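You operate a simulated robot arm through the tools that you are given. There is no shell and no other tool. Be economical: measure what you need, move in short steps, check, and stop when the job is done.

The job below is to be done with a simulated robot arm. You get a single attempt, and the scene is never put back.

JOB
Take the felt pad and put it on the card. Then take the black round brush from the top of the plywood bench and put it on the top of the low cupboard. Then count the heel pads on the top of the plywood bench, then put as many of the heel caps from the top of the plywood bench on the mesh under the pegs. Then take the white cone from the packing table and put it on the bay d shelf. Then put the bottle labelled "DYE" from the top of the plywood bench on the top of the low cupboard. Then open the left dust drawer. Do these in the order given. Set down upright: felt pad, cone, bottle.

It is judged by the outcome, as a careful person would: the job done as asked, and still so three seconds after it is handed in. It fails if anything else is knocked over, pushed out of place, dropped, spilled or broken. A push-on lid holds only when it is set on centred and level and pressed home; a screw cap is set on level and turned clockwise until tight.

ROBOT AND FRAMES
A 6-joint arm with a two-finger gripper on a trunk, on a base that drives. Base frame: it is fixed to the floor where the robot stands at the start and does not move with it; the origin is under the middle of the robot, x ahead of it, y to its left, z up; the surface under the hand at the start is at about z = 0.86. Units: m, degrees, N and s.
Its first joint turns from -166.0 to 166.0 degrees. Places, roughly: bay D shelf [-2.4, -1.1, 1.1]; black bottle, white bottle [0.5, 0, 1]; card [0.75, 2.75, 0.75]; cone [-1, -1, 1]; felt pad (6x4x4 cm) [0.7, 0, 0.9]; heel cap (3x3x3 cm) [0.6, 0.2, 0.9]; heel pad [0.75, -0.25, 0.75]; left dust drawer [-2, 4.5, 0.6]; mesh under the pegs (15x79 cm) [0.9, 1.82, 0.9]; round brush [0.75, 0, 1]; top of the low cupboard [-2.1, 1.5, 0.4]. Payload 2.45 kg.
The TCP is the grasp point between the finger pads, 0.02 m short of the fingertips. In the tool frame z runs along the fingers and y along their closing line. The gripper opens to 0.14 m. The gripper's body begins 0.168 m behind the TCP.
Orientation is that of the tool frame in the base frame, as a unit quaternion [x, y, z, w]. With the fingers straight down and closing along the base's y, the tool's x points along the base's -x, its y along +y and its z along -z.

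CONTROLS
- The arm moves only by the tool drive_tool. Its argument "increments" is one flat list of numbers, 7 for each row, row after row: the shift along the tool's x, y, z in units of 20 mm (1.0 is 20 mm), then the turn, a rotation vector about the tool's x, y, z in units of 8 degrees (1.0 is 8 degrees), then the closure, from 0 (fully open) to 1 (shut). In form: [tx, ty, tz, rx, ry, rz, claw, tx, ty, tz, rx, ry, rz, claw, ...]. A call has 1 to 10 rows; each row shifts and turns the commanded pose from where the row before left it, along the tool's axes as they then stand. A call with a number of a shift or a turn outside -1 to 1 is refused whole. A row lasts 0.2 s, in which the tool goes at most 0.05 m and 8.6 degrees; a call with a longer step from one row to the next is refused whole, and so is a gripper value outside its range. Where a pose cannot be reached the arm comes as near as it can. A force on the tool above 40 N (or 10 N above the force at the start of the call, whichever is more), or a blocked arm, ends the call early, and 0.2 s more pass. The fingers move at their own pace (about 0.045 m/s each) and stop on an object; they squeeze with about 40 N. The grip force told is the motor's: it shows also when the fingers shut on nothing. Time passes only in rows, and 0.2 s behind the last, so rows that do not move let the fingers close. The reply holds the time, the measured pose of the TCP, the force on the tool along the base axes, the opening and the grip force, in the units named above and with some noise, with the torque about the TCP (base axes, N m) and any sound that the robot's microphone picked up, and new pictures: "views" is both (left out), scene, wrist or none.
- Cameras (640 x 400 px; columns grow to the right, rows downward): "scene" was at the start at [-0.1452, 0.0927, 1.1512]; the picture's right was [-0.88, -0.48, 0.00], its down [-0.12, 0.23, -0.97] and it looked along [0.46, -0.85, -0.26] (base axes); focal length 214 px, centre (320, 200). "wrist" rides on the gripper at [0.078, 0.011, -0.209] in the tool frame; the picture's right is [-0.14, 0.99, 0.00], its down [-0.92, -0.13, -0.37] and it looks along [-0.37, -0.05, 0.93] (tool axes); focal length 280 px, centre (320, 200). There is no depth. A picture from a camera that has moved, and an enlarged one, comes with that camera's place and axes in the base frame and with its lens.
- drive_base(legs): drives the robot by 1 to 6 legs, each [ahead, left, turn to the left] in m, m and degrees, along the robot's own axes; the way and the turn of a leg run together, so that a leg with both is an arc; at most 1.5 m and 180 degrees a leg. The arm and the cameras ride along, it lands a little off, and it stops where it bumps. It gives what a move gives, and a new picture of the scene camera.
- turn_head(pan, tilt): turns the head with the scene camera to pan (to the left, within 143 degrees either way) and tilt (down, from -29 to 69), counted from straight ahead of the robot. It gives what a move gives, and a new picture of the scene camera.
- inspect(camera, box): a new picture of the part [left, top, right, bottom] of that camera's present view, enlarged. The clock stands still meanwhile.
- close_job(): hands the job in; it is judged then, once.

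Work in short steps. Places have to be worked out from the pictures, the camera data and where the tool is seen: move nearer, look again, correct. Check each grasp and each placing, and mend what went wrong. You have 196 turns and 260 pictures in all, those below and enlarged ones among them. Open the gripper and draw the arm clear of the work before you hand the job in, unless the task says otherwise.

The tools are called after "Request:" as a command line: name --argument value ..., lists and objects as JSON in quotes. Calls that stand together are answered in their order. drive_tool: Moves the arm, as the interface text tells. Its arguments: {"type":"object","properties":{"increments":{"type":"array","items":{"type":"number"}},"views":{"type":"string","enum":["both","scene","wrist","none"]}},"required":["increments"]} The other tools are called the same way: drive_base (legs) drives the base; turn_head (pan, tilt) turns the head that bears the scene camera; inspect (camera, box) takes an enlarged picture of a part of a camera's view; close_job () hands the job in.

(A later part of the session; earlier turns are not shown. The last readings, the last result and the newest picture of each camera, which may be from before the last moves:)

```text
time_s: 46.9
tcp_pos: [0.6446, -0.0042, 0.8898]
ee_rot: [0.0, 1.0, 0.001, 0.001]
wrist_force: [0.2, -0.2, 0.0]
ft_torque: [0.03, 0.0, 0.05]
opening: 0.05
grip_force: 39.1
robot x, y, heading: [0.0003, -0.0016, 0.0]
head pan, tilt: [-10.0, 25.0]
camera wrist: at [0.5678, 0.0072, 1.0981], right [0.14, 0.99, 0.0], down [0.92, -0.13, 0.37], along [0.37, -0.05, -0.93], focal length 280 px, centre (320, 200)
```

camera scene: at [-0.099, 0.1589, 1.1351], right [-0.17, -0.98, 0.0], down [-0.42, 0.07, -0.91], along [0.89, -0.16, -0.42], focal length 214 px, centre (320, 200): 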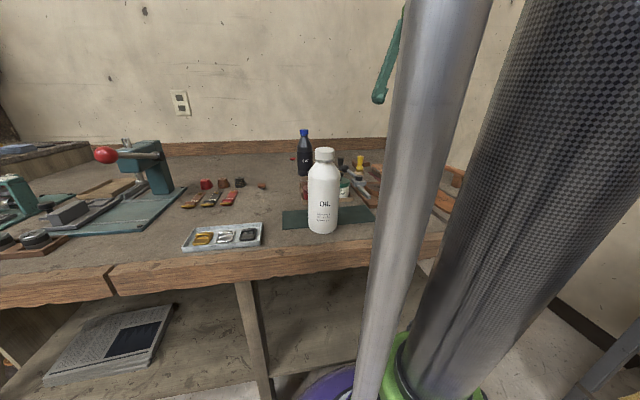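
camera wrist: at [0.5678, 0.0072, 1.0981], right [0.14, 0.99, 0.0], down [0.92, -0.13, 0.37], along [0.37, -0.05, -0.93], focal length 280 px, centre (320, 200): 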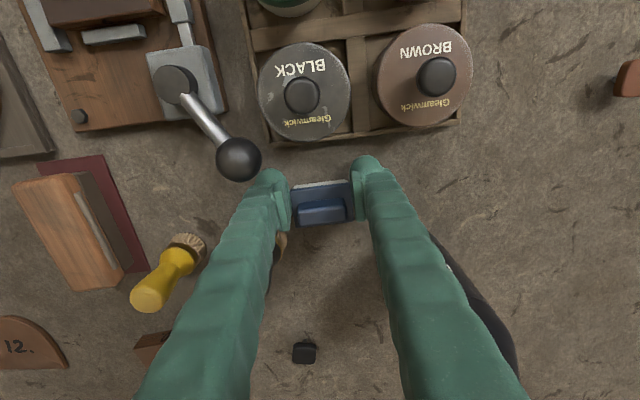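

Gripped (5 cm). Lift straight up.

Request:
drive_tool --increments '[0, 0, -1, 0, 0, 0, 1, 0, 0, -1, 0, 0, 0, 1, 0, 0, -1, 0, 0, 0, 1, 0, 0, -1, 0, 0, 0, 1, 0, 0, -1, 0, 0, 0, 1, 0, 0, -1, 0, 0, 0, 1, 0, 0, -1, 0, 0, 0, 1, 0, 0, -1, 0, 0, 0, 1, 0, 0, -1, 0, 0, 0, 1, 0, 0, -1, 0, 0, 0, 1]' --views "wrist"

Request:
drive_tool --increments '[0, 0, -1, 0, 0, 0, 1, 0, 0, -1, 0, 0, 0, 1, 1, 0, -1, 0, 0, 0, 1, 1, 0, -1, 0, 0, 0, 1, 1, 0, -1, 0, 0, 0, 1, 1, 0, 0, 0, 0, 0, 1, 1, 0, 0, 0, 0, 0, 1, 1, 0, 0, 0, 0, 0, 1, 1, 0, 0, 0, 0, 0, 1, 1, 0, 0, 0, 0, 0, 1]' --views "none"

Request:
turn_head --pan 75 --tilt 10

Request:
inspect --camera "scene" --box '[240, 60, 560, 260]'

```text
time_s: 49.1
tcp_pos: [0.6453, -0.0046, 1.089]
ee_rot: [0.001, 1.0, 0.0, 0.0]
wrist_force: [0.2, 0.0, 0.1]
ft_torque: [0.0, -0.01, 0.01]
opening: 0.0001
grip_force: 29.7
robot x, y, heading: [-0.0021, -0.0022, -0.0]
head pan, tilt: [-10.0, 25.0]
camera wrist: at [0.5671, 0.0076, 1.2979], right [0.14, 0.99, 0.0], down [0.92, -0.13, 0.37], along [0.37, -0.05, -0.93], focal length 280 px, centre (320, 200)
```

wrist: 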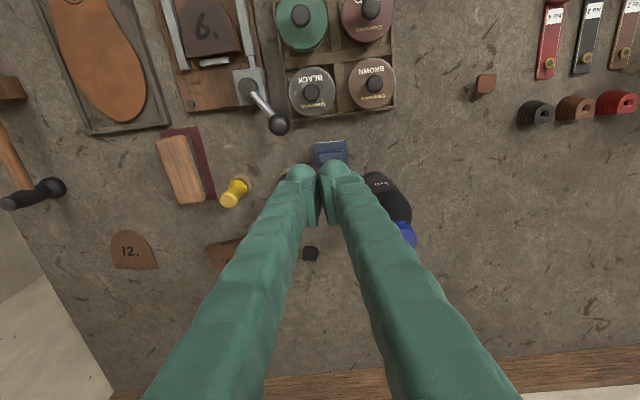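

```text
time_s: 51.3
tcp_pos: [0.4846, -0.0051, 1.1895]
ee_rot: [0.0, 1.0, 0.0, 0.001]
wrist_force: [-0.1, 0.2, -0.2]
ft_torque: [-0.01, 0.02, -0.03]
opening: 0.0001
grip_force: 29.0
robot x, y, heading: [-0.0024, -0.0007, -0.0]
head pan, tilt: [-10.0, 25.0]
```

```text
time_s: 52.9
tcp_pos: [0.4845, -0.0053, 1.1902]
ee_rot: [0.001, 1.0, 0.0, 0.001]
wrist_force: [0.6, 0.7, -0.3]
ft_torque: [-0.02, 0.06, 0.0]
opening: 0.0001
grip_force: 29.5
robot x, y, heading: [-0.0012, -0.0034, 0.3]
head pan, tilt: [75.0, 10.0]
camera scene: at [-0.1657, 0.2646, 1.1595], right [0.97, -0.26, 0.0], down [-0.05, -0.17, -0.98], along [0.26, 0.95, -0.17], focal length 214 px, centre (320, 200)
```

scene: 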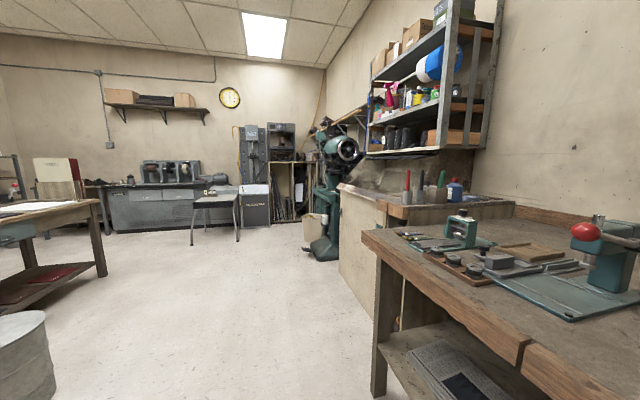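

```text
2.00 times, centred on (400, 160) of scene
camera zoom: at [-0.1657, 0.2646, 1.1595], right [0.97, -0.26, 0.0], down [-0.05, -0.17, -0.98], along [0.26, 0.95, -0.17], focal length 429 px, centre (160, 280)
```

zoom: 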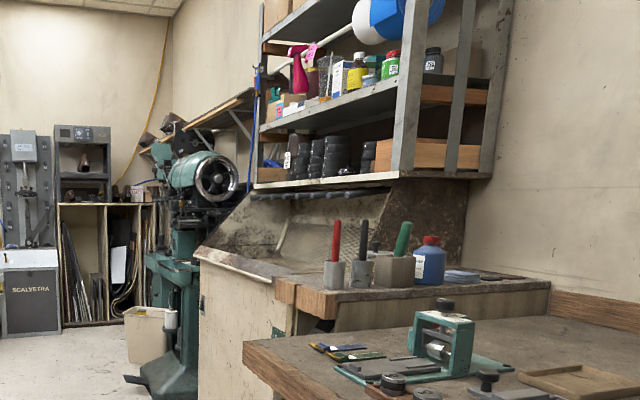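

The pad slipped out of the fingers on lifting. I go back above it, fingers open, and inspect.

Request:
drive_tool --increments '[-1, 0, 0, 0, 0, 0, 0.5, -1, 0, 0, 0, 0, 0, 0.5, -1, 0, 0, 0, 0, 0, 0.5, -1, 0, 0, 0, 0, 0, 0.5, -1, 0, 1, 0, 0, 0, 0.5, -1, 0, 1, 0, 0, 0, 0.5, -1, 0, 1, 0, 0, 0, 0.5, -1, 0, 1, 0, 0, 0, 0.5, 0, 0, 1, 0, 0, 0, 0.5]' --views "wrist"

Request:
inspect --camera "wrist" --box '[270, 100, 390, 200]'

```text
time_s: 54.9
tcp_pos: [0.6452, -0.0043, 1.0881]
ee_rot: [0.0, 1.0, 0.0, 0.001]
wrist_force: [0.0, -0.3, -1.1]
ft_torque: [-0.01, -0.03, 0.0]
opening: 0.0699
grip_force: 0.0
robot x, y, heading: [0.0006, 0.0009, -0.1]
head pan, tilt: [75.0, 10.0]
camera wrist: at [0.5673, 0.0077, 1.2971], right [0.14, 0.99, 0.0], down [0.92, -0.13, 0.37], along [0.37, -0.05, -0.93], focal length 280 px, centre (320, 200)
```

wrist: 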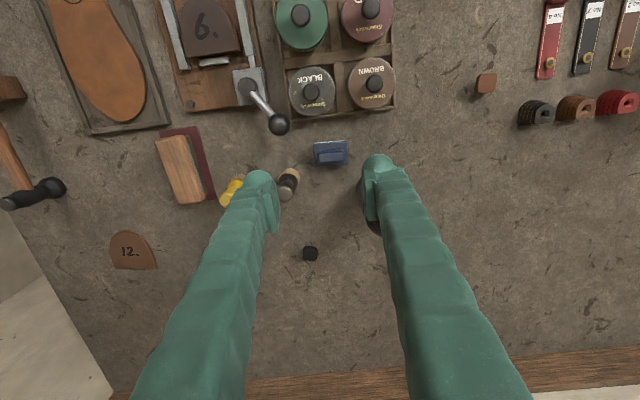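

```text
4.00 times, centred on (330, 150) of wrist
camera zoom: at [0.5673, 0.0077, 1.2971], right [0.14, 0.99, 0.0], down [0.92, -0.13, 0.37], along [0.37, -0.05, -0.93], focal length 1122 px, centre (280, 400)
```

zoom: 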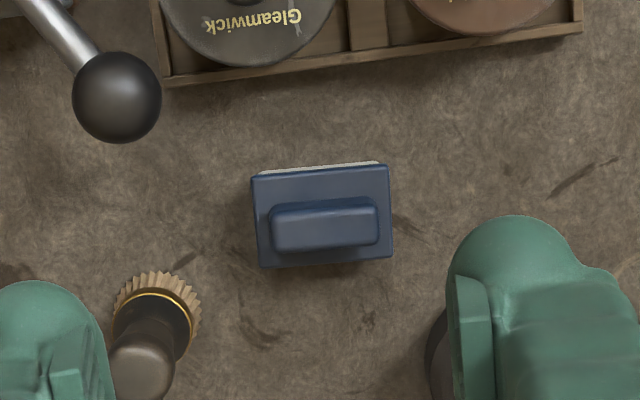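

Pad is still upright, at about (0.662, 0.011). I'll grip its ridge handle instead with fingers closing along x: rise and turn 90°.

Request:
drive_tool --increments '[0, 0, -1, 0, 0, 0, 0.6, 0, 0, -1, 0, 0, 0, 0.6, 0, 0, -0.5, 0, 0, 0.25, 0.6, 0, 0, 0, 0, 0, 1, 0.6, 0, 0, 0, 0, 0, 1, 0.6, 0, 0, 0, 0, 0, 1, 0.6, 0, 0, 0, 0, 0, 1, 0.6, 0, 0, 0, 0, 0, 1, 0.6, 0, 0, 0, 0, 0, 1, 0.6, 0, 0, 0, 0, 0, 1, 0.6]' --views "none"

Request:
drive_tool --increments '[0, 0, 0, 0, 0, 1, 0.6, 0, 0, 0, 0, 0, 1, 0.6, 0, 0, 0, 0, 0, 1, 0.6, 0, 0, 0, 0, 0, 1, 0.6, 0.75, 0.8, 1, 0, 0, 0, 0.64, 0, 0, 1, 0, 0, 0, 0.64]' --views "wrist"

```text
time_s: 57.1
tcp_pos: [0.645, -0.0048, 1.1395]
ee_rot: [0.485, 0.874, 0.001, 0.001]
wrist_force: [0.1, -0.5, -0.3]
ft_torque: [0.0, 0.0, 0.01]
opening: 0.0561
grip_force: 0.0
robot x, y, heading: [-0.0029, 0.0016, 0.0]
head pan, tilt: [75.0, 10.0]
```

```text
time_s: 58.5
tcp_pos: [0.6591, 0.0112, 1.0997]
ee_rot: [0.707, 0.707, 0.001, 0.001]
wrist_force: [0.5, 0.1, -0.1]
ft_torque: [0.0, -0.02, -0.02]
opening: 0.0505
grip_force: 0.1
robot x, y, heading: [0.0003, -0.0037, -0.1]
head pan, tilt: [75.0, 10.0]
camera wrist: at [0.6721, 0.0896, 1.3085], right [0.99, -0.14, 0.0], down [-0.13, -0.92, 0.37], along [-0.05, -0.37, -0.93], focal length 280 px, centre (320, 200)
```

wrist: 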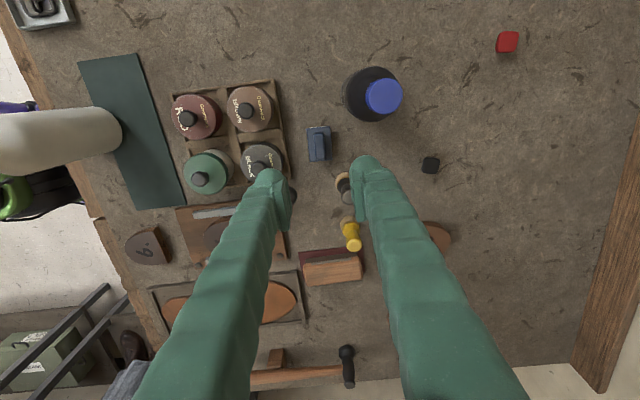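

To keep the wrist camera side away from the DYE bottle I turn the tool by 180° so the camera is on the right side.

Request:
drive_tool --increments '[0, 0, -1, 0, 0, -1, 0.64, 0, 0, -0.5, 0, 0, -1, 0.64, 0, 0, 0, 0, 0, -1, 0.64, 0, 0, 0, 0, 0, -1, 0.64, 0, 0, 0, 0, 0, -1, 0.64, 0, 0, 0, 0, 0, -1, 0.64, 0, 0, 0, 0, 0, -1, 0.64, 0, 0, 0, 0, 0, -1, 0.64, 0, 0, 0, 0, 0, -1, 0.64, 0, 0, 0, 0, 0, -1, 0.64]' --views "none"

Request:
drive_tool --increments '[0, 0, 0, 0, 0, -1, 0.64, 0, 0, 0, 0, 0, -1, 0.64, 0, 0, 0, 0, 0, -1, 0.64, 0, 0, 0, 0, 0, -1, 0.64, 0, 0, 0, 0, 0, -1, 0.64, 0, 0, 0, 0, 0, -1, 0.64, 0, 0, 0, 0, 0, -1, 0.64, 0, 0, 0, 0, 0, -1, 0.64, 0, 0, 0, 0, 0, -1, 0.64, 0, 0, 0, 0, 0, -1, 0.64]' --views "none"

Request:
drive_tool --increments '[0, 0, 1, 0, 0, -1, 0.64, 0, 0, 1, 0, 0, -1, 0.64, 0, 0, 1, 0, 0, -0.5, 0.64, 0, 0, 1, 0, 0, 0, 0.64, 0, 0, 1, 0, 0, 0, 0.64]' --views "wrist"

```text
time_s: 60.7
tcp_pos: [0.6605, 0.0116, 1.1303]
ee_rot: [0.086, 0.996, 0.0, 0.002]
wrist_force: [-0.7, -0.6, -0.5]
ft_torque: [0.0, -0.01, -0.02]
opening: 0.0503
grip_force: 0.0
robot x, y, heading: [-0.0007, -0.0031, 0.1]
head pan, tilt: [75.0, 10.0]
```

```text
time_s: 62.9
tcp_pos: [0.6619, 0.0115, 1.1291]
ee_rot: [-0.575, 0.818, -0.001, 0.0]
wrist_force: [0.3, -0.3, 0.1]
ft_torque: [0.0, -0.03, 0.01]
opening: 0.0504
grip_force: 0.1
robot x, y, heading: [-0.0002, -0.0022, -0.1]
head pan, tilt: [75.0, 10.0]
```

```text
time_s: 64.1
tcp_pos: [0.6608, 0.0102, 1.0286]
ee_rot: [0.708, -0.706, 0.001, -0.001]
wrist_force: [0.3, 0.2, -0.3]
ft_torque: [-0.05, 0.01, 0.0]
opening: 0.0506
grip_force: 0.1
robot x, y, heading: [0.003, -0.0015, 0.0]
head pan, tilt: [75.0, 10.0]
camera wrist: at [0.651, -0.0671, 1.2386], right [-0.99, 0.14, 0.0], down [0.13, 0.92, 0.37], along [0.05, 0.36, -0.93], focal length 280 px, centre (320, 200)
```

wrist: 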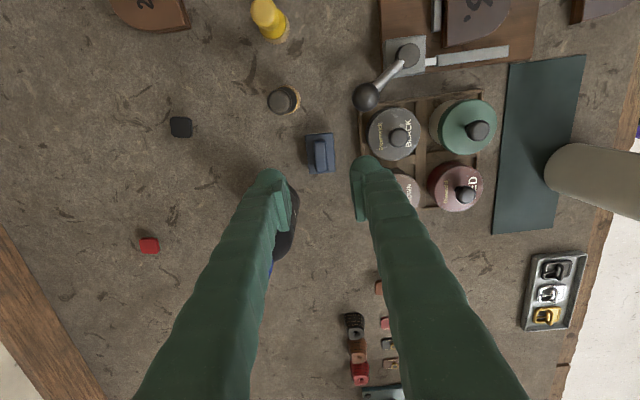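

Ridge is centred between fingers. Descending to just above the body plate.

Request:
drive_tool --increments '[0.12, 0.1, 1, 0, 0, 0, 0.64, 0, 0, 1, 0, 0, 0, 0.64, 0, 0, 1, 0, 0, 0, 0.64, 0, 0, 1, 0, 0, 0, 0.64, 0, 0, 1, 0, 0, 0, 0.64, 0, 0, 1, 0, 0, 0, 0.64]' --views "wrist"

Request:
inspect --camera "wrist" --box '[240, 130, 400, 230]'

```text
time_s: 65.5
tcp_pos: [0.6589, 0.0064, 0.91]
ee_rot: [-0.707, 0.707, -0.001, 0.001]
wrist_force: [0.3, 0.0, 0.2]
ft_torque: [0.0, 0.02, 0.0]
opening: 0.0508
grip_force: 0.0
robot x, y, heading: [-0.0003, -0.0022, -0.2]
head pan, tilt: [75.0, 10.0]
camera wrist: at [0.6492, -0.0695, 1.1188], right [-0.99, 0.14, 0.0], down [0.13, 0.92, 0.37], along [0.05, 0.36, -0.93], focal length 280 px, centre (320, 200)
```

wrist: 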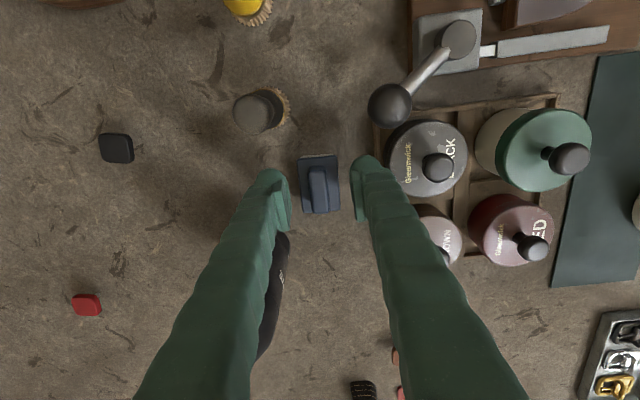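

```text
4.00 times, centred on (320, 180) of wrist
camera zoom: at [0.6492, -0.0695, 1.1188], right [-0.99, 0.14, 0.0], down [0.13, 0.92, 0.37], along [0.05, 0.36, -0.93], focal length 1122 px, centre (320, 280)
```

zoom: 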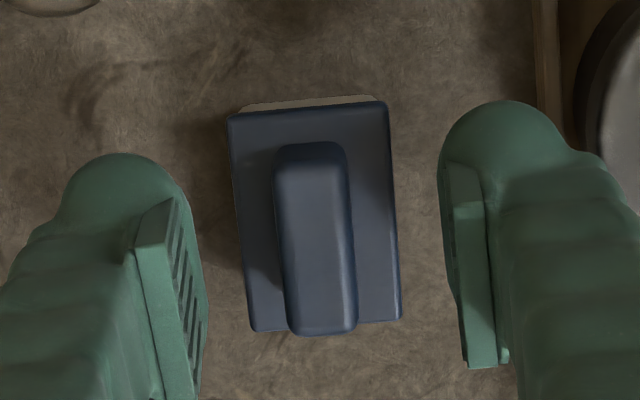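

Lower 7 mm and close on the ridge.

Request:
drive_tool --increments '[0, 0, 0.35, 0, 0, 0, 0.64, 0, 0, 0, 0, 0, 0, 1, 0, 0, 0, 0, 0, 0, 1, 0, 0, 0, 0, 0, 0, 1, 0, 0, 0, 0, 0, 0, 1]' --views "wrist"

```text
time_s: 66.7
tcp_pos: [0.6595, 0.007, 0.9038]
ee_rot: [-0.707, 0.707, -0.001, 0.0]
wrist_force: [-0.4, -0.9, -0.5]
ft_torque: [0.03, -0.01, 0.0]
opening: 0.0142
grip_force: 39.4
robot x, y, heading: [-0.0009, -0.0002, -0.1]
head pan, tilt: [75.0, 10.0]
camera wrist: at [0.6492, -0.0695, 1.1118], right [-0.99, 0.14, 0.0], down [0.13, 0.92, 0.37], along [0.05, 0.36, -0.93], focal length 280 px, centre (320, 200)
```

wrist: 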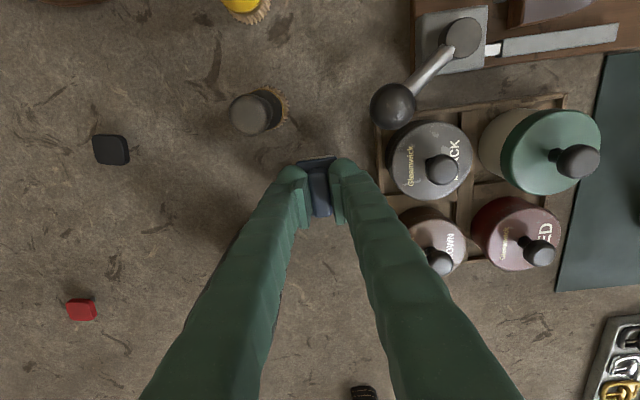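

Gripped the ridge (1.4 cm). Test lift by 6 cm.

Request:
drive_tool --increments '[0, 0, -0.5, 0, 0, 0, 1, 0, 0, -0.5, 0, 0, 0, 1, 0, 0, -1, 0, 0, 0, 1, 0, 0, -1, 0, 0, 0, 1]' --views "wrist"

```text
time_s: 67.7
tcp_pos: [0.6579, 0.0066, 0.9629]
ee_rot: [-0.707, 0.707, 0.0, 0.001]
wrist_force: [-0.1, -0.5, 0.0]
ft_torque: [0.04, -0.01, 0.04]
opening: 0.0141
grip_force: 40.0
robot x, y, heading: [-0.0011, 0.0012, 0.2]
head pan, tilt: [75.0, 10.0]
camera wrist: at [0.6489, -0.0695, 1.1716], right [-0.99, 0.14, 0.0], down [0.13, 0.92, 0.37], along [0.05, 0.36, -0.93], focal length 280 px, centre (320, 200)
```

wrist: 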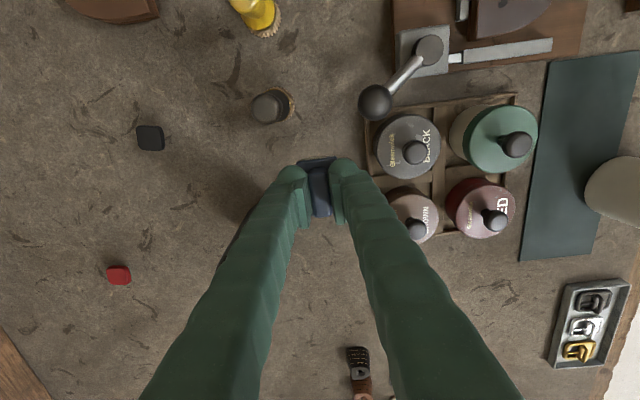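

Held. Raise and retract toward the robot.

Request:
drive_tool --increments '[0, 0, -1, 0, 0, 0, 1, 0, 0, -1, 0, 0, 0, 1, 0, 0, -1, 0, 0, 0, 1, 0, 0, -1, 0, 0, 0, 1, 0, 0, -1, 0, 0, 0, 1, 0, 0, -1, 0, 0, 0, 1, 0, 0, -1, 0, 0, 0, 1, 0, 0, -1, 0, 0, 0, 1, 0, 0, -1, 0, 0, 0, 1, 0, 0, -1, 0, 0, 0, 1]' --views "none"

Request:
drive_tool --increments '[0, 1, -1, 0, 0, 0, 1, 0, 1, -1, 0, 0, 0, 1, 0, 1, 0, 0, 0, 0, 1, 0, 1, 0, 0, 0, 0, 1, 0, 1, 0, 0, 0, 0, 1, 0, 1, 0, 0, 0, 0, 1, 0, 1, 0, 0, 0, 0, 1, 0, 1, 0, 0, 0, 0, 1, 0, 1, 0, 0, 0, 0, 1, 0, 1, 0, 0, 0, 0, 1]' --views "wrist"

```text
time_s: 69.9
tcp_pos: [0.6588, 0.0092, 1.164]
ee_rot: [0.707, -0.707, 0.001, -0.001]
wrist_force: [0.2, 0.2, -0.1]
ft_torque: [0.04, 0.0, 0.01]
opening: 0.0143
grip_force: 39.6
robot x, y, heading: [0.0001, -0.0022, -0.1]
head pan, tilt: [75.0, 10.0]
```

```text
time_s: 72.1
tcp_pos: [0.4585, 0.0072, 1.2032]
ee_rot: [0.707, -0.707, 0.001, -0.001]
wrist_force: [0.8, 0.0, -1.1]
ft_torque: [0.02, 0.04, -0.01]
opening: 0.0143
grip_force: 40.0
robot x, y, heading: [0.0004, 0.0023, 0.2]
head pan, tilt: [75.0, 10.0]
camera wrist: at [0.4486, -0.0692, 1.4109], right [-0.99, 0.14, 0.0], down [0.13, 0.92, 0.37], along [0.05, 0.36, -0.93], focal length 280 px, centre (320, 200)
```

wrist: 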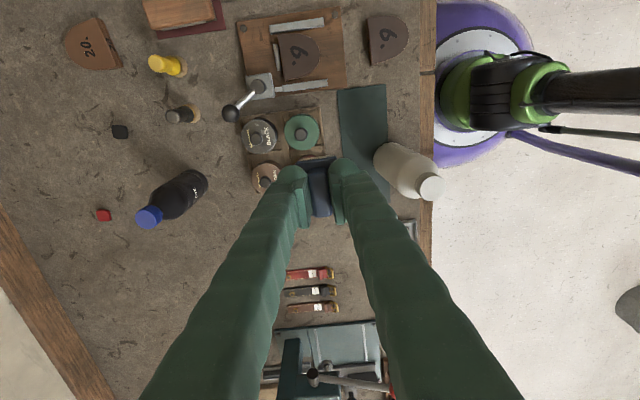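

Holding firmly. I back off and strafe left toward the second bench, then look for the card.

Request:
drive_base --legs '[[-0.25, 0, 0], [0, 1.3, 0]]'

Request:
turn_head --pan 40 --tilt 20

```text
time_s: 80.0
tcp_pos: [0.2121, 1.3016, 1.2036]
ee_rot: [-0.707, 0.708, -0.001, 0.001]
wrist_force: [0.4, -0.2, -1.1]
ft_torque: [-0.04, -0.03, 0.01]
opening: 0.0141
grip_force: 40.1
robot x, y, heading: [-0.2485, 1.2913, -0.1]
head pan, tilt: [75.0, 10.0]
camera scene: at [-0.4123, 1.5591, 1.1595], right [0.97, -0.26, 0.0], down [-0.05, -0.17, -0.98], along [0.26, 0.95, -0.17], focal length 214 px, centre (320, 200)
```

scene: 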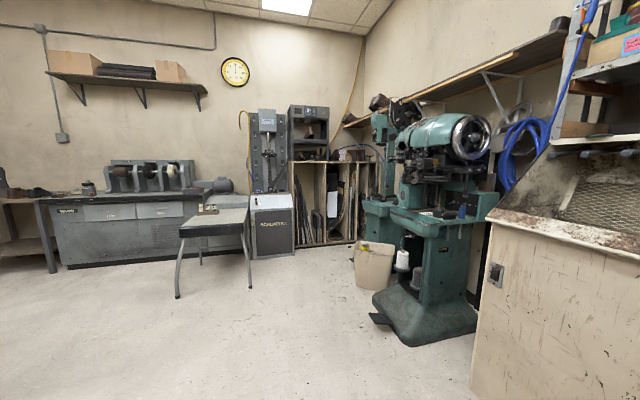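

```text
time_s: 81.0
tcp_pos: [0.2114, 1.3012, 1.202]
ee_rot: [-0.706, 0.708, -0.001, 0.0]
wrist_force: [-0.1, 0.2, 0.1]
ft_torque: [0.0, 0.02, 0.0]
opening: 0.0141
grip_force: 40.2
robot x, y, heading: [-0.2476, 1.2907, 0.1]
head pan, tilt: [40.0, 20.0]
camera scene: at [-0.3651, 1.5292, 1.1432], right [0.64, -0.77, 0.0], down [-0.26, -0.22, -0.94], along [0.72, 0.6, -0.34], focal length 214 px, centre (320, 200)
```

scene: 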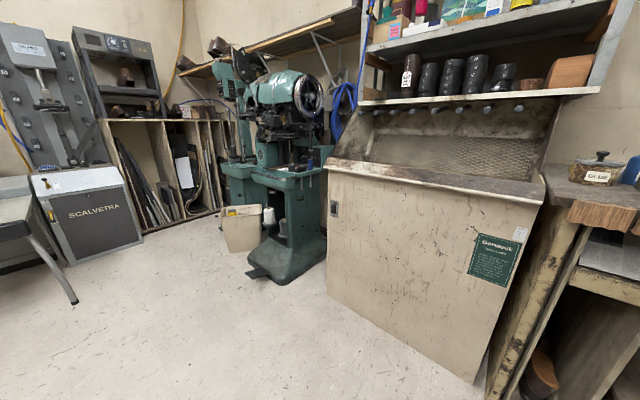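

The spray booth with mesh and peg row is here. Zoom on the green machine for the card.

Request:
inspect --camera "scene" --box '[200, 110, 360, 230]'

Request:
inspect --camera "scene" --box '[320, 80, 560, 230]'

```text
3.33 times, centred on (280, 170) of scene
camera zoom: at [-0.3651, 1.5292, 1.1432], right [0.64, -0.77, 0.0], down [-0.26, -0.22, -0.94], along [0.72, 0.6, -0.34], focal length 715 px, centre (453, 300)
```

zoom: 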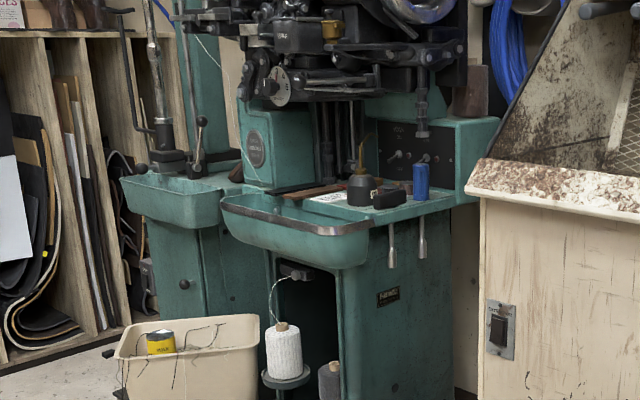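

```text
2.67 times, centred on (440, 155) of scene
camera zoom: at [-0.3651, 1.5292, 1.1432], right [0.64, -0.77, 0.0], down [-0.26, -0.22, -0.94], along [0.72, 0.6, -0.34], focal length 572 px, centre (0, 320)
```

zoom: 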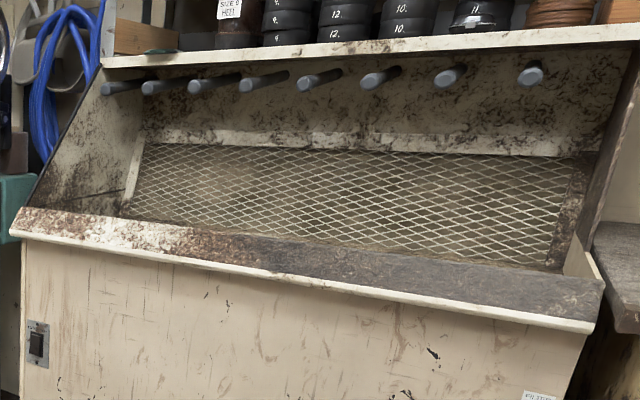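

The card seems to lie on the green machine's table beside the oil can. Drive nearer.

Request:
drive_base --legs '[[0, 1.2, 0], [0.1, 0, 0]]'

Request:
turn_head --pan 5 --tilt 20

```text
time_s: 87.9
tcp_pos: [0.3145, 2.4948, 1.2013]
ee_rot: [-0.706, 0.708, -0.001, 0.001]
wrist_force: [-0.4, 0.0, -0.5]
ft_torque: [-0.01, -0.03, 0.03]
opening: 0.0141
grip_force: 39.7
robot x, y, heading: [-0.1436, 2.4912, -0.1]
head pan, tilt: [40.0, 20.0]
camera scene: at [-0.2623, 2.7233, 1.1432], right [0.64, -0.77, 0.0], down [-0.26, -0.22, -0.94], along [0.72, 0.6, -0.34], focal length 214 px, centre (320, 200)
```

scene: 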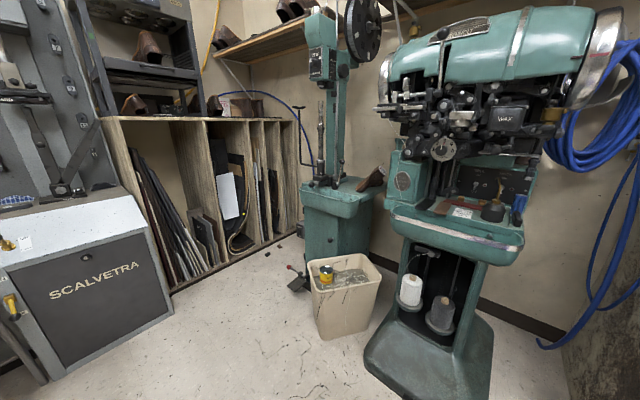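

```text
time_s: 88.9
tcp_pos: [0.3136, 2.4958, 1.2024]
ee_rot: [-0.706, 0.708, -0.001, 0.001]
wrist_force: [0.3, -1.1, 0.2]
ft_torque: [0.02, 0.0, -0.01]
opening: 0.0141
grip_force: 39.8
robot x, y, heading: [-0.1445, 2.4908, 0.1]
head pan, tilt: [5.0, 20.0]
camera scene: at [-0.241, 2.6716, 1.1432], right [0.09, -1.0, 0.0], down [-0.34, -0.03, -0.94], along [0.94, 0.08, -0.34], focal length 214 px, centre (320, 200)
```

scene: 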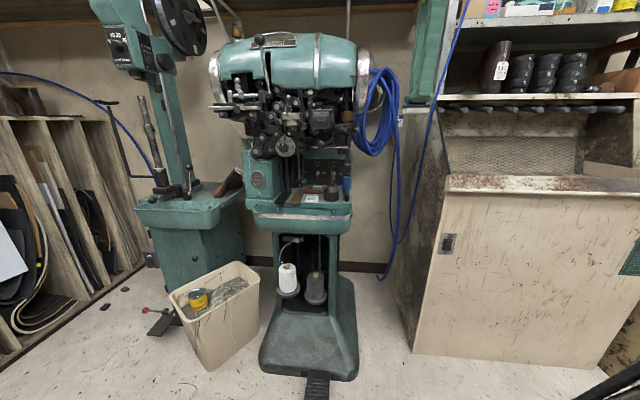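

Request:
inspect --camera "scene" --box '[230, 120, 380, 230]'

```text
3.64 times, centred on (305, 175) of scene
camera zoom: at [-0.241, 2.6716, 1.1432], right [0.09, -1.0, 0.0], down [-0.34, -0.03, -0.94], along [0.94, 0.08, -0.34], focal length 780 px, centre (374, 291)
```

zoom: 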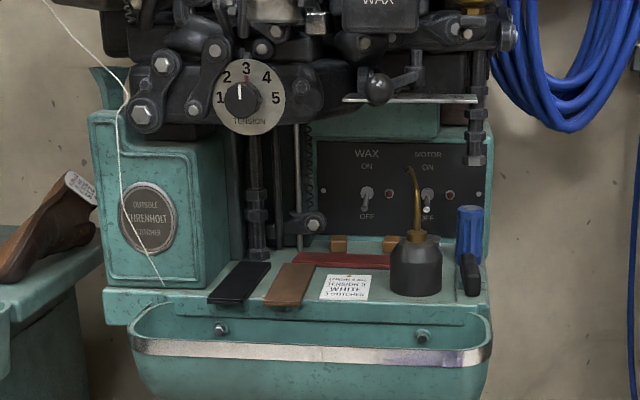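

The machine head overhangs the card, so a slanted approach will be required, meaning a regrasp of the pad with tilted tool. I take another viewpoint to triangulate.

Request:
drive_base --legs '[[0, -0.6, 0]]'

Request:
turn_head --pan 35 --tilt 15

Request:
inspect --camera "scene" --box '[260, 110, 400, 220]'

```text
time_s: 92.3
tcp_pos: [0.3113, 1.8874, 1.202]
ee_rot: [-0.705, 0.709, -0.001, 0.0]
wrist_force: [0.6, 0.1, -1.0]
ft_torque: [0.01, -0.01, 0.01]
opening: 0.014
grip_force: 40.1
robot x, y, heading: [-0.1481, 1.8834, -0.2]
head pan, tilt: [5.0, 20.0]
camera scene: at [-0.2426, 2.0651, 1.1432], right [0.08, -1.0, 0.0], down [-0.34, -0.03, -0.94], along [0.94, 0.08, -0.34], focal length 214 px, centre (320, 200)
```

scene: 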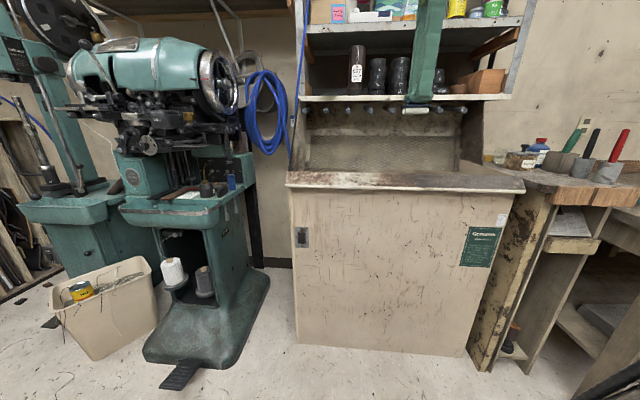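

```text
time_s: 93.2
tcp_pos: [0.3124, 1.8876, 1.2017]
ee_rot: [-0.705, 0.709, -0.001, 0.0]
wrist_force: [0.7, 0.0, -0.1]
ft_torque: [0.0, 0.0, 0.0]
opening: 0.0141
grip_force: 39.7
robot x, y, heading: [-0.1467, 1.8831, -0.2]
head pan, tilt: [35.0, 15.0]
camera scene: at [-0.2585, 2.1106, 1.1513], right [0.57, -0.82, 0.0], down [-0.21, -0.15, -0.97], along [0.8, 0.55, -0.26], focal length 214 px, centre (320, 200)
```

scene: 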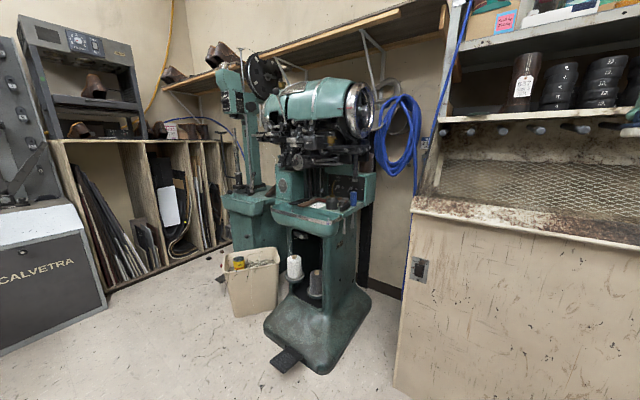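

```text
3.64 times, centred on (330, 165) of scene
camera zoom: at [-0.2585, 2.1106, 1.1513], right [0.57, -0.82, 0.0], down [-0.21, -0.15, -0.97], along [0.8, 0.55, -0.26], focal length 780 px, centre (284, 327)
```

zoom: 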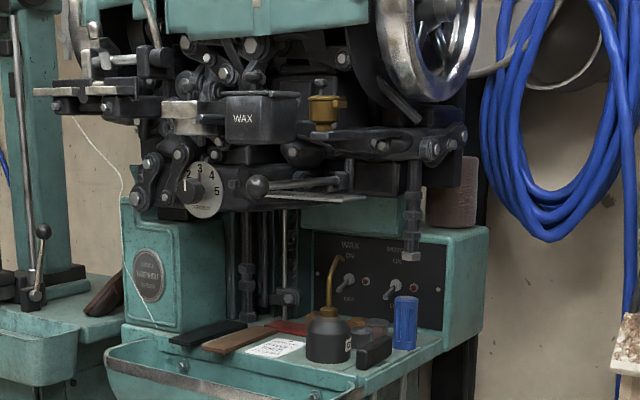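

Card triangulates to about (0.70, 2.79, 0.80), under an overhang at x≥0.55, z≥1.05; a ~45° tilted tool fits. I return to the plywood bench's free spot to regrasp the pad.

Request:
drive_base --legs '[[-0.1, 0, 0], [0, -1.4, 0.2], [0, -0.31, 0], [0.1, 0, 0]]'

Request:
turn_head --pan 15 --tilt 30

Request:
drive_tool --increments '[0, 0, 0, 0, 0, 1, 1, 0, 0, 0, 0, 0, 1, 1, 0, 0, 0, 0, 0, 1, 1, 0, 0, 0, 0, 0, 1, 1, 0, 0, 0, 0, 0, 1, 1, 0, 0, 0, 0, 0, 1, 1, 0, 0, 0, 0, 0, 1, 1, 0, 0, 0, 0, 0, 1, 1, 0, 0, 0, 0, 0, 1, 1, 0, 0, 0, 0, 0, 1, 1]' --views "none"

Request:
drive_tool --increments '[0, 0, 0, 0, 0, 1, 1, 0, 0, 0, 0, 0, 0.25, 1, -1, 0, 0, 0, 0, 0, 1, -1, 0, 0, 0, 0, 0, 1, -1, 0, 0, 0, 0, 0, 1, -1, 0, 0, 0, 0, 0, 1, -1, 0, 0, 0, 0, 0, 1]' --views "wrist"

```text
time_s: 103.4
tcp_pos: [0.2892, 0.1721, 1.2027]
ee_rot: [-0.701, 0.713, 0.0, 0.001]
wrist_force: [-0.9, -0.2, -0.1]
ft_torque: [0.0, -0.02, 0.03]
opening: 0.0141
grip_force: 39.6
robot x, y, heading: [-0.1652, 0.1687, -0.9]
head pan, tilt: [35.0, 15.0]
camera scene: at [-0.278, 0.4022, 1.1513], right [0.56, -0.83, 0.0], down [-0.21, -0.14, -0.97], along [0.8, 0.54, -0.26], focal length 214 px, centre (320, 200)
```

scene: 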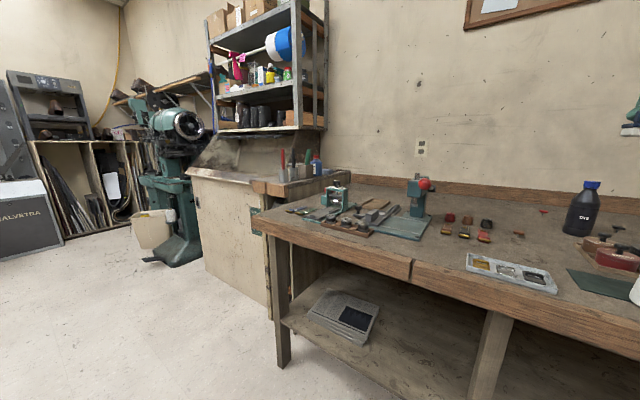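

```text
time_s: 104.2
tcp_pos: [0.2897, 0.1736, 1.2026]
ee_rot: [-0.702, 0.712, -0.001, 0.0]
wrist_force: [-0.6, -0.1, -0.6]
ft_torque: [-0.01, 0.01, 0.0]
opening: 0.0142
grip_force: 39.8
robot x, y, heading: [-0.1712, 0.1713, -0.9]
head pan, tilt: [15.0, 30.0]
camera scene: at [-0.2676, 0.372, 1.1272], right [0.24, -0.97, 0.0], down [-0.48, -0.12, -0.87], along [0.84, 0.21, -0.5], focal length 214 px, centre (320, 200)
```

scene: 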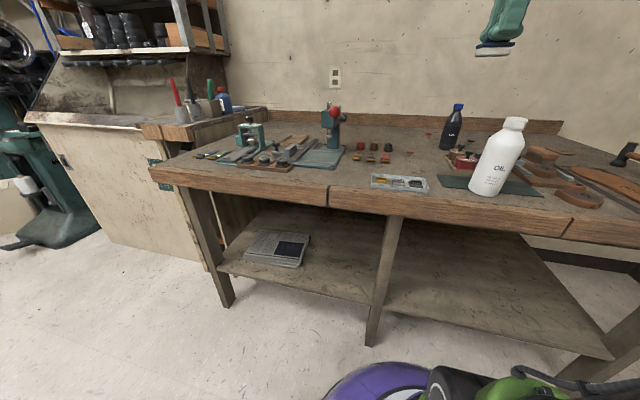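

```text
time_s: 106.4
tcp_pos: [0.2897, 0.1723, 1.2026]
ee_rot: [-0.078, 0.997, 0.0, 0.001]
wrist_force: [-0.1, 0.0, -1.4]
ft_torque: [0.03, 0.01, -0.01]
opening: 0.0141
grip_force: 40.3
robot x, y, heading: [-0.1688, 0.1709, -0.9]
head pan, tilt: [15.0, 30.0]
```

```text
time_s: 108.0
tcp_pos: [0.3909, 0.1723, 1.2016]
ee_rot: [0.008, 1.0, 0.0, 0.001]
wrist_force: [-0.4, -0.3, 0.0]
ft_torque: [0.01, -0.03, -0.02]
opening: 0.0142
grip_force: 39.6
robot x, y, heading: [-0.1673, 0.1676, -0.7]
head pan, tilt: [15.0, 30.0]
camera wrist: at [0.313, 0.1839, 1.4109], right [0.15, 0.99, 0.0], down [0.92, -0.14, 0.37], along [0.37, -0.06, -0.93], focal length 280 px, centre (320, 200)
```

wrist: 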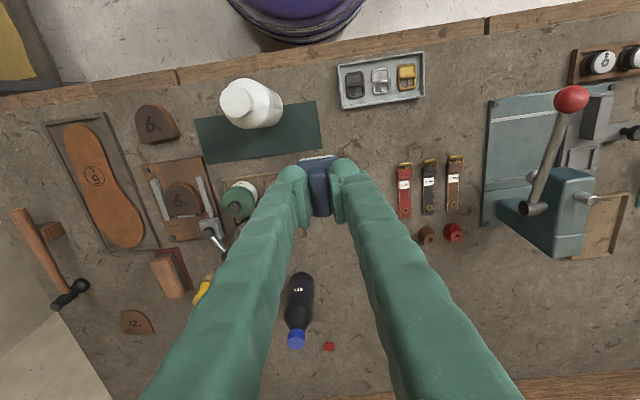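

Free spot below. Move slightly and descend.

Request:
drive_tool --increments '[-1, 0.4, 1, 0, 0, 0, 1, -1, 0.4, 1, 0, 0, 0, 1, -1, 0.2, 1, 0, 0, 0, 1, 0, 0, 1, 0, 0, 0, 1, 0, 0, 1, 0, 0, 0, 1, 0, 0, 1, 0, 0, 0, 1, 0, 0, 1, 0, 0, 0, 1, 0, 0, 1, 0, 0, 0, 1, 0, 0, 1, 0, 0, 0, 1, 0, 0, 1, 0, 0, 0, 1]' --views "wrist"

```text
time_s: 110.2
tcp_pos: [0.451, 0.1895, 1.0032]
ee_rot: [0.008, 1.0, 0.0, 0.0]
wrist_force: [-0.3, 0.7, -0.8]
ft_torque: [-0.02, 0.0, 0.02]
opening: 0.014
grip_force: 40.0
robot x, y, heading: [-0.1684, 0.1677, -1.2]
head pan, tilt: [15.0, 30.0]
camera wrist: at [0.374, 0.2029, 1.2113], right [0.15, 0.99, 0.0], down [0.92, -0.14, 0.37], along [0.37, -0.06, -0.93], focal length 280 px, centre (320, 200)
```

wrist: 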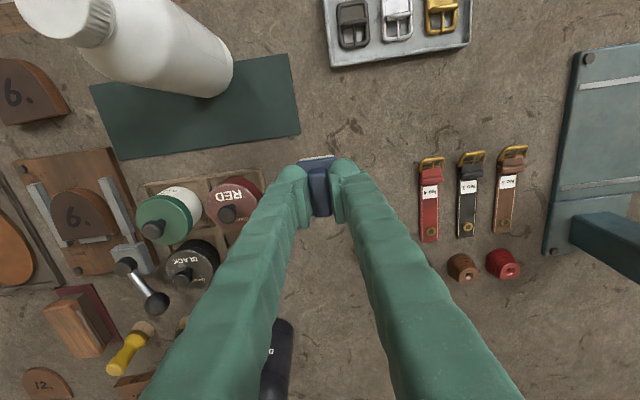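

Continue down to contact height.

Request:
drive_tool --increments '[0, 0.3, 1, 0, 0, 0, 1, 0, 0, 1, 0, 0, 0, 1, 0, 0, 1, 0, 0, 0, 1, 0, 0, 1, 0, 0, 0, 1, 0, 0, 0.6, 0, 0, 0, 1, 0, 0, 0.2, 0, 0, 0, 1, 0, 0, 0.1, 0, 0, 0, 1]' --views "wrist"

```text
time_s: 111.8
tcp_pos: [0.4514, 0.1954, 0.9045]
ee_rot: [0.008, 1.0, 0.0, 0.001]
wrist_force: [-0.3, 0.1, -0.8]
ft_torque: [-0.01, 0.04, -0.01]
opening: 0.0142
grip_force: 40.5
robot x, y, heading: [-0.1696, 0.1784, -1.0]
head pan, tilt: [15.0, 30.0]
camera wrist: at [0.3742, 0.2086, 1.1129], right [0.15, 0.99, 0.0], down [0.92, -0.14, 0.37], along [0.37, -0.06, -0.93], focal length 280 px, centre (320, 200)
```

wrist: 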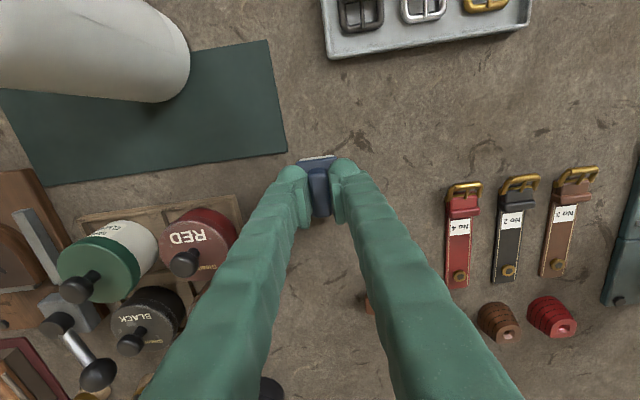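

Request:
drive_tool --increments '[0, 0, 0.07, 0, 0, 0, 1, 0, 0, 0, 0, 0, 0, 1]' --views "none"

```text
time_s: 112.4
tcp_pos: [0.4514, 0.1959, 0.9033]
ee_rot: [0.008, 1.0, -0.001, 0.001]
wrist_force: [-0.7, -1.0, 0.0]
ft_torque: [-0.01, -0.03, 0.01]
opening: 0.0141
grip_force: 39.8
robot x, y, heading: [-0.1694, 0.1711, -0.9]
head pan, tilt: [15.0, 30.0]
```

At the earlier grip height; release, rise 5 cm and tilt the tool 45° so the fingers point forward.

Request:
drive_tool --increments '[0, 0, 0, 0, 0, 0, 0.65, 0, 0, 0, 0, 0, 0, 0.65, 0, 0, -1, 0, 0, 0, 0.65, 0, 0, -1, 0, 0, 0, 0.65, 0, 0, 0, 0, -1, 0, 0.65, 0, 0, 0, 0, -1, 0, 0.65, 0, 0, 0, 0, -1, 0, 0.65, 0, 0, 0, 0, -1, 0, 0.65, 0, 0, 0, 0, -1, 0, 0.65, 0, 0, 0, 0, -0.62, 0, 0.65]' --views "both"

Request:
inspect --camera "wrist" --box '[240, 140, 400, 260]'

Request:
inspect --camera "scene" --box '[360, 120, 520, 220]'

```text
time_s: 114.6
tcp_pos: [0.451, 0.1958, 0.9418]
ee_rot: [0.008, 0.923, -0.004, 0.385]
wrist_force: [-0.5, -0.2, 0.0]
ft_torque: [0.01, 0.0, -0.01]
opening: 0.0489
grip_force: 0.0
robot x, y, heading: [-0.1702, 0.1757, -1.0]
head pan, tilt: [15.0, 30.0]
camera scene: at [-0.2675, 0.3719, 1.1271], right [0.24, -0.97, 0.0], down [-0.49, -0.12, -0.87], along [0.84, 0.21, -0.5], focal length 214 px, centre (320, 200)
camera wrist: at [0.2492, 0.2106, 1.0348], right [0.11, 0.99, 0.1], down [0.39, -0.13, 0.91], along [0.92, -0.07, -0.4], focal length 280 px, centre (320, 200)
```

scene: 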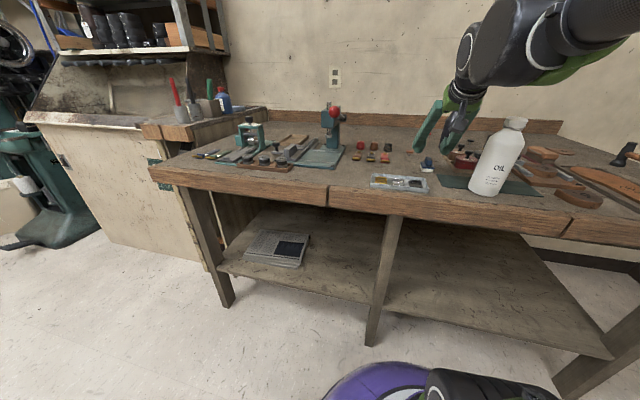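
wrist: 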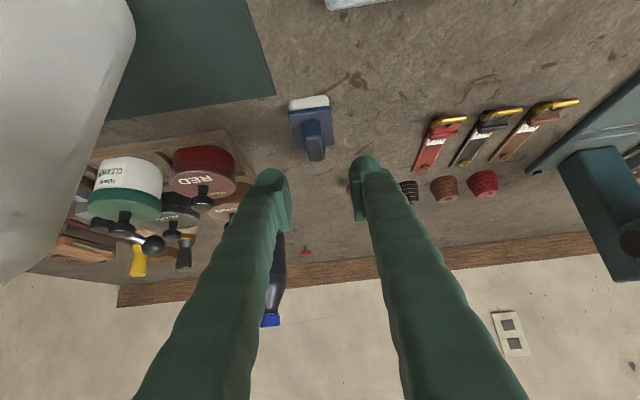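

```text
3.33 times, centred on (320, 200) of wrist
camera zoom: at [0.2492, 0.2106, 1.0348], right [0.11, 0.99, 0.1], down [0.39, -0.13, 0.91], along [0.92, -0.07, -0.4], focal length 935 px, centre (320, 200)
```

zoom: 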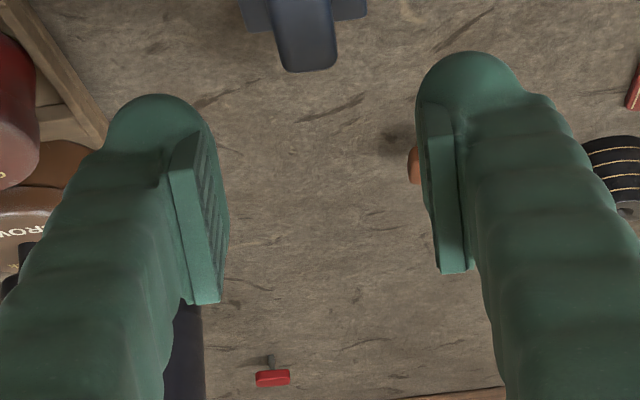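

```text
4.00 times, centred on (440, 170) of scene
camera zoom: at [-0.2675, 0.3719, 1.1271], right [0.24, -0.97, 0.0], down [-0.49, -0.12, -0.87], along [0.84, 0.21, -0.5], focal length 858 px, centre (-160, 320)
```

zoom: 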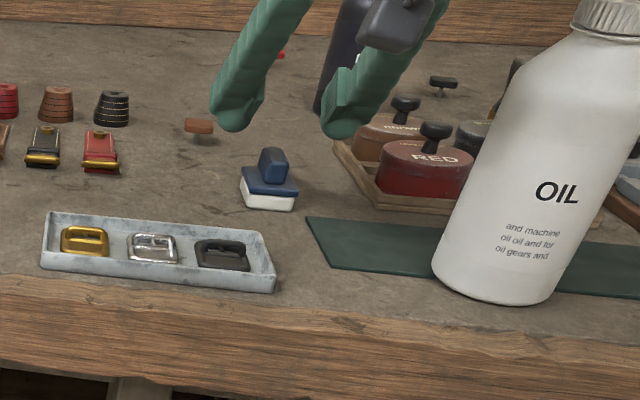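

The pad stands upright; its ridge is ~2 cm tall. Move the tilted tool straight down to grip the ridge.

Request:
drive_tool --increments '[0.35, -0.05, 0.35, 0, 0, 0, 0.65, 0.35, 0, 0.35, 0, 0, 0, 0.65, 0.35, 0, 0.35, 0, 0, 0, 0.65, 0.2, 0, 0.2, 0, 0, 0, 0.65, 0, 0, 0, 0, 0, 0, 0.65]' --views "wrist"

Request:
inspect --camera "scene" --box '[380, 130, 480, 200]'

```text
time_s: 115.8
tcp_pos: [0.4515, 0.1944, 0.9073]
ee_rot: [0.008, 0.923, -0.005, 0.384]
wrist_force: [0.7, -0.1, -0.2]
ft_torque: [0.01, 0.03, 0.01]
opening: 0.0488
grip_force: 0.0
robot x, y, heading: [-0.1656, 0.1693, -0.8]
head pan, tilt: [15.0, 30.0]
camera wrist: at [0.2494, 0.2098, 0.9998], right [0.11, 0.99, 0.1], down [0.39, -0.13, 0.91], along [0.92, -0.07, -0.4], focal length 280 px, centre (320, 200)
```

wrist: 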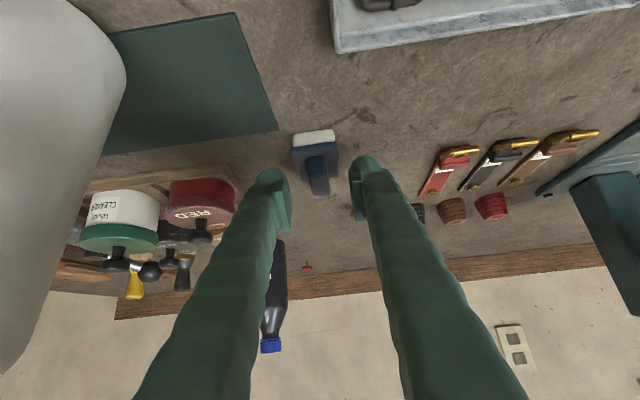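

```text
5.71 times, centred on (430, 165) of scene
camera zoom: at [-0.2677, 0.3719, 1.1271], right [0.24, -0.97, 0.0], down [-0.48, -0.12, -0.87], along [0.84, 0.21, -0.5], focal length 1226 px, centre (-309, 400)
```

zoom: 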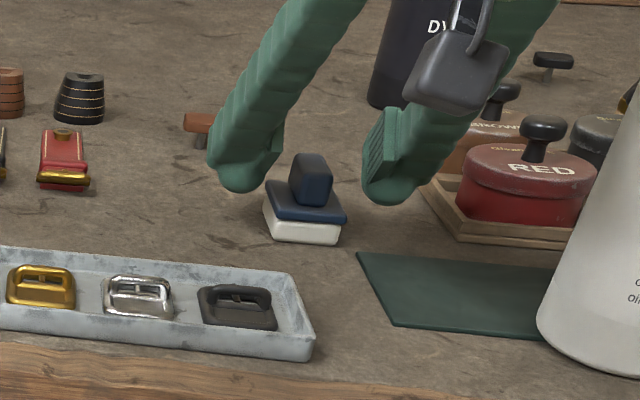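

Close here.

Request:
drive_tool --increments '[0, 0, 0, 0, 0, 0, 1, 0, 0, 0, 0, 0, 0, 1, 0, 0, 0, 0, 0, 0, 1, 0, 0, 0, 0, 0, 0, 1]' --views "wrist"

Request:
inspect --camera "scene" --box '[380, 130, 480, 200]'

```text
time_s: 116.8
tcp_pos: [0.4526, 0.1949, 0.908]
ee_rot: [0.007, 0.923, -0.003, 0.384]
wrist_force: [0.8, -0.1, 0.4]
ft_torque: [-0.03, -0.01, 0.0]
opening: 0.0138
grip_force: 40.5
robot x, y, heading: [-0.166, 0.1702, -0.5]
head pan, tilt: [15.0, 30.0]
camera wrist: at [0.2493, 0.2098, 0.9998], right [0.11, 0.99, 0.1], down [0.39, -0.13, 0.91], along [0.92, -0.07, -0.4], focal length 280 px, centre (320, 200)
```

wrist: 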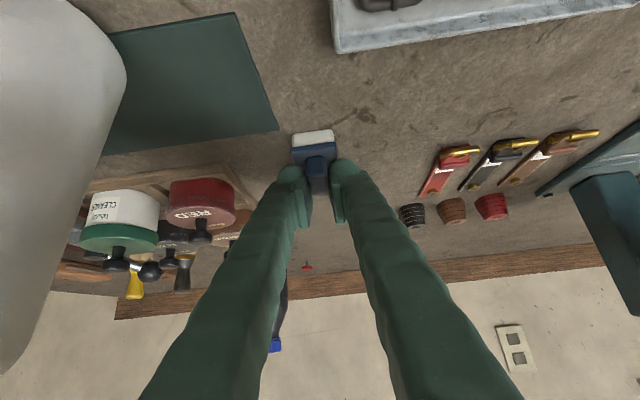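

```text
5.71 times, centred on (430, 165) of scene
camera zoom: at [-0.2676, 0.3719, 1.1271], right [0.24, -0.97, 0.0], down [-0.48, -0.12, -0.87], along [0.84, 0.21, -0.5], focal length 1226 px, centre (-309, 400)
```

zoom: 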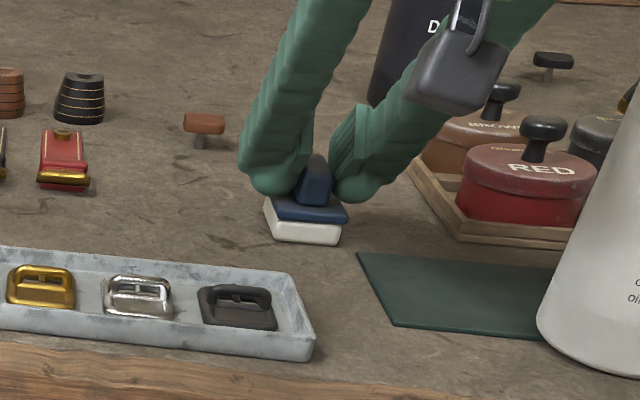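

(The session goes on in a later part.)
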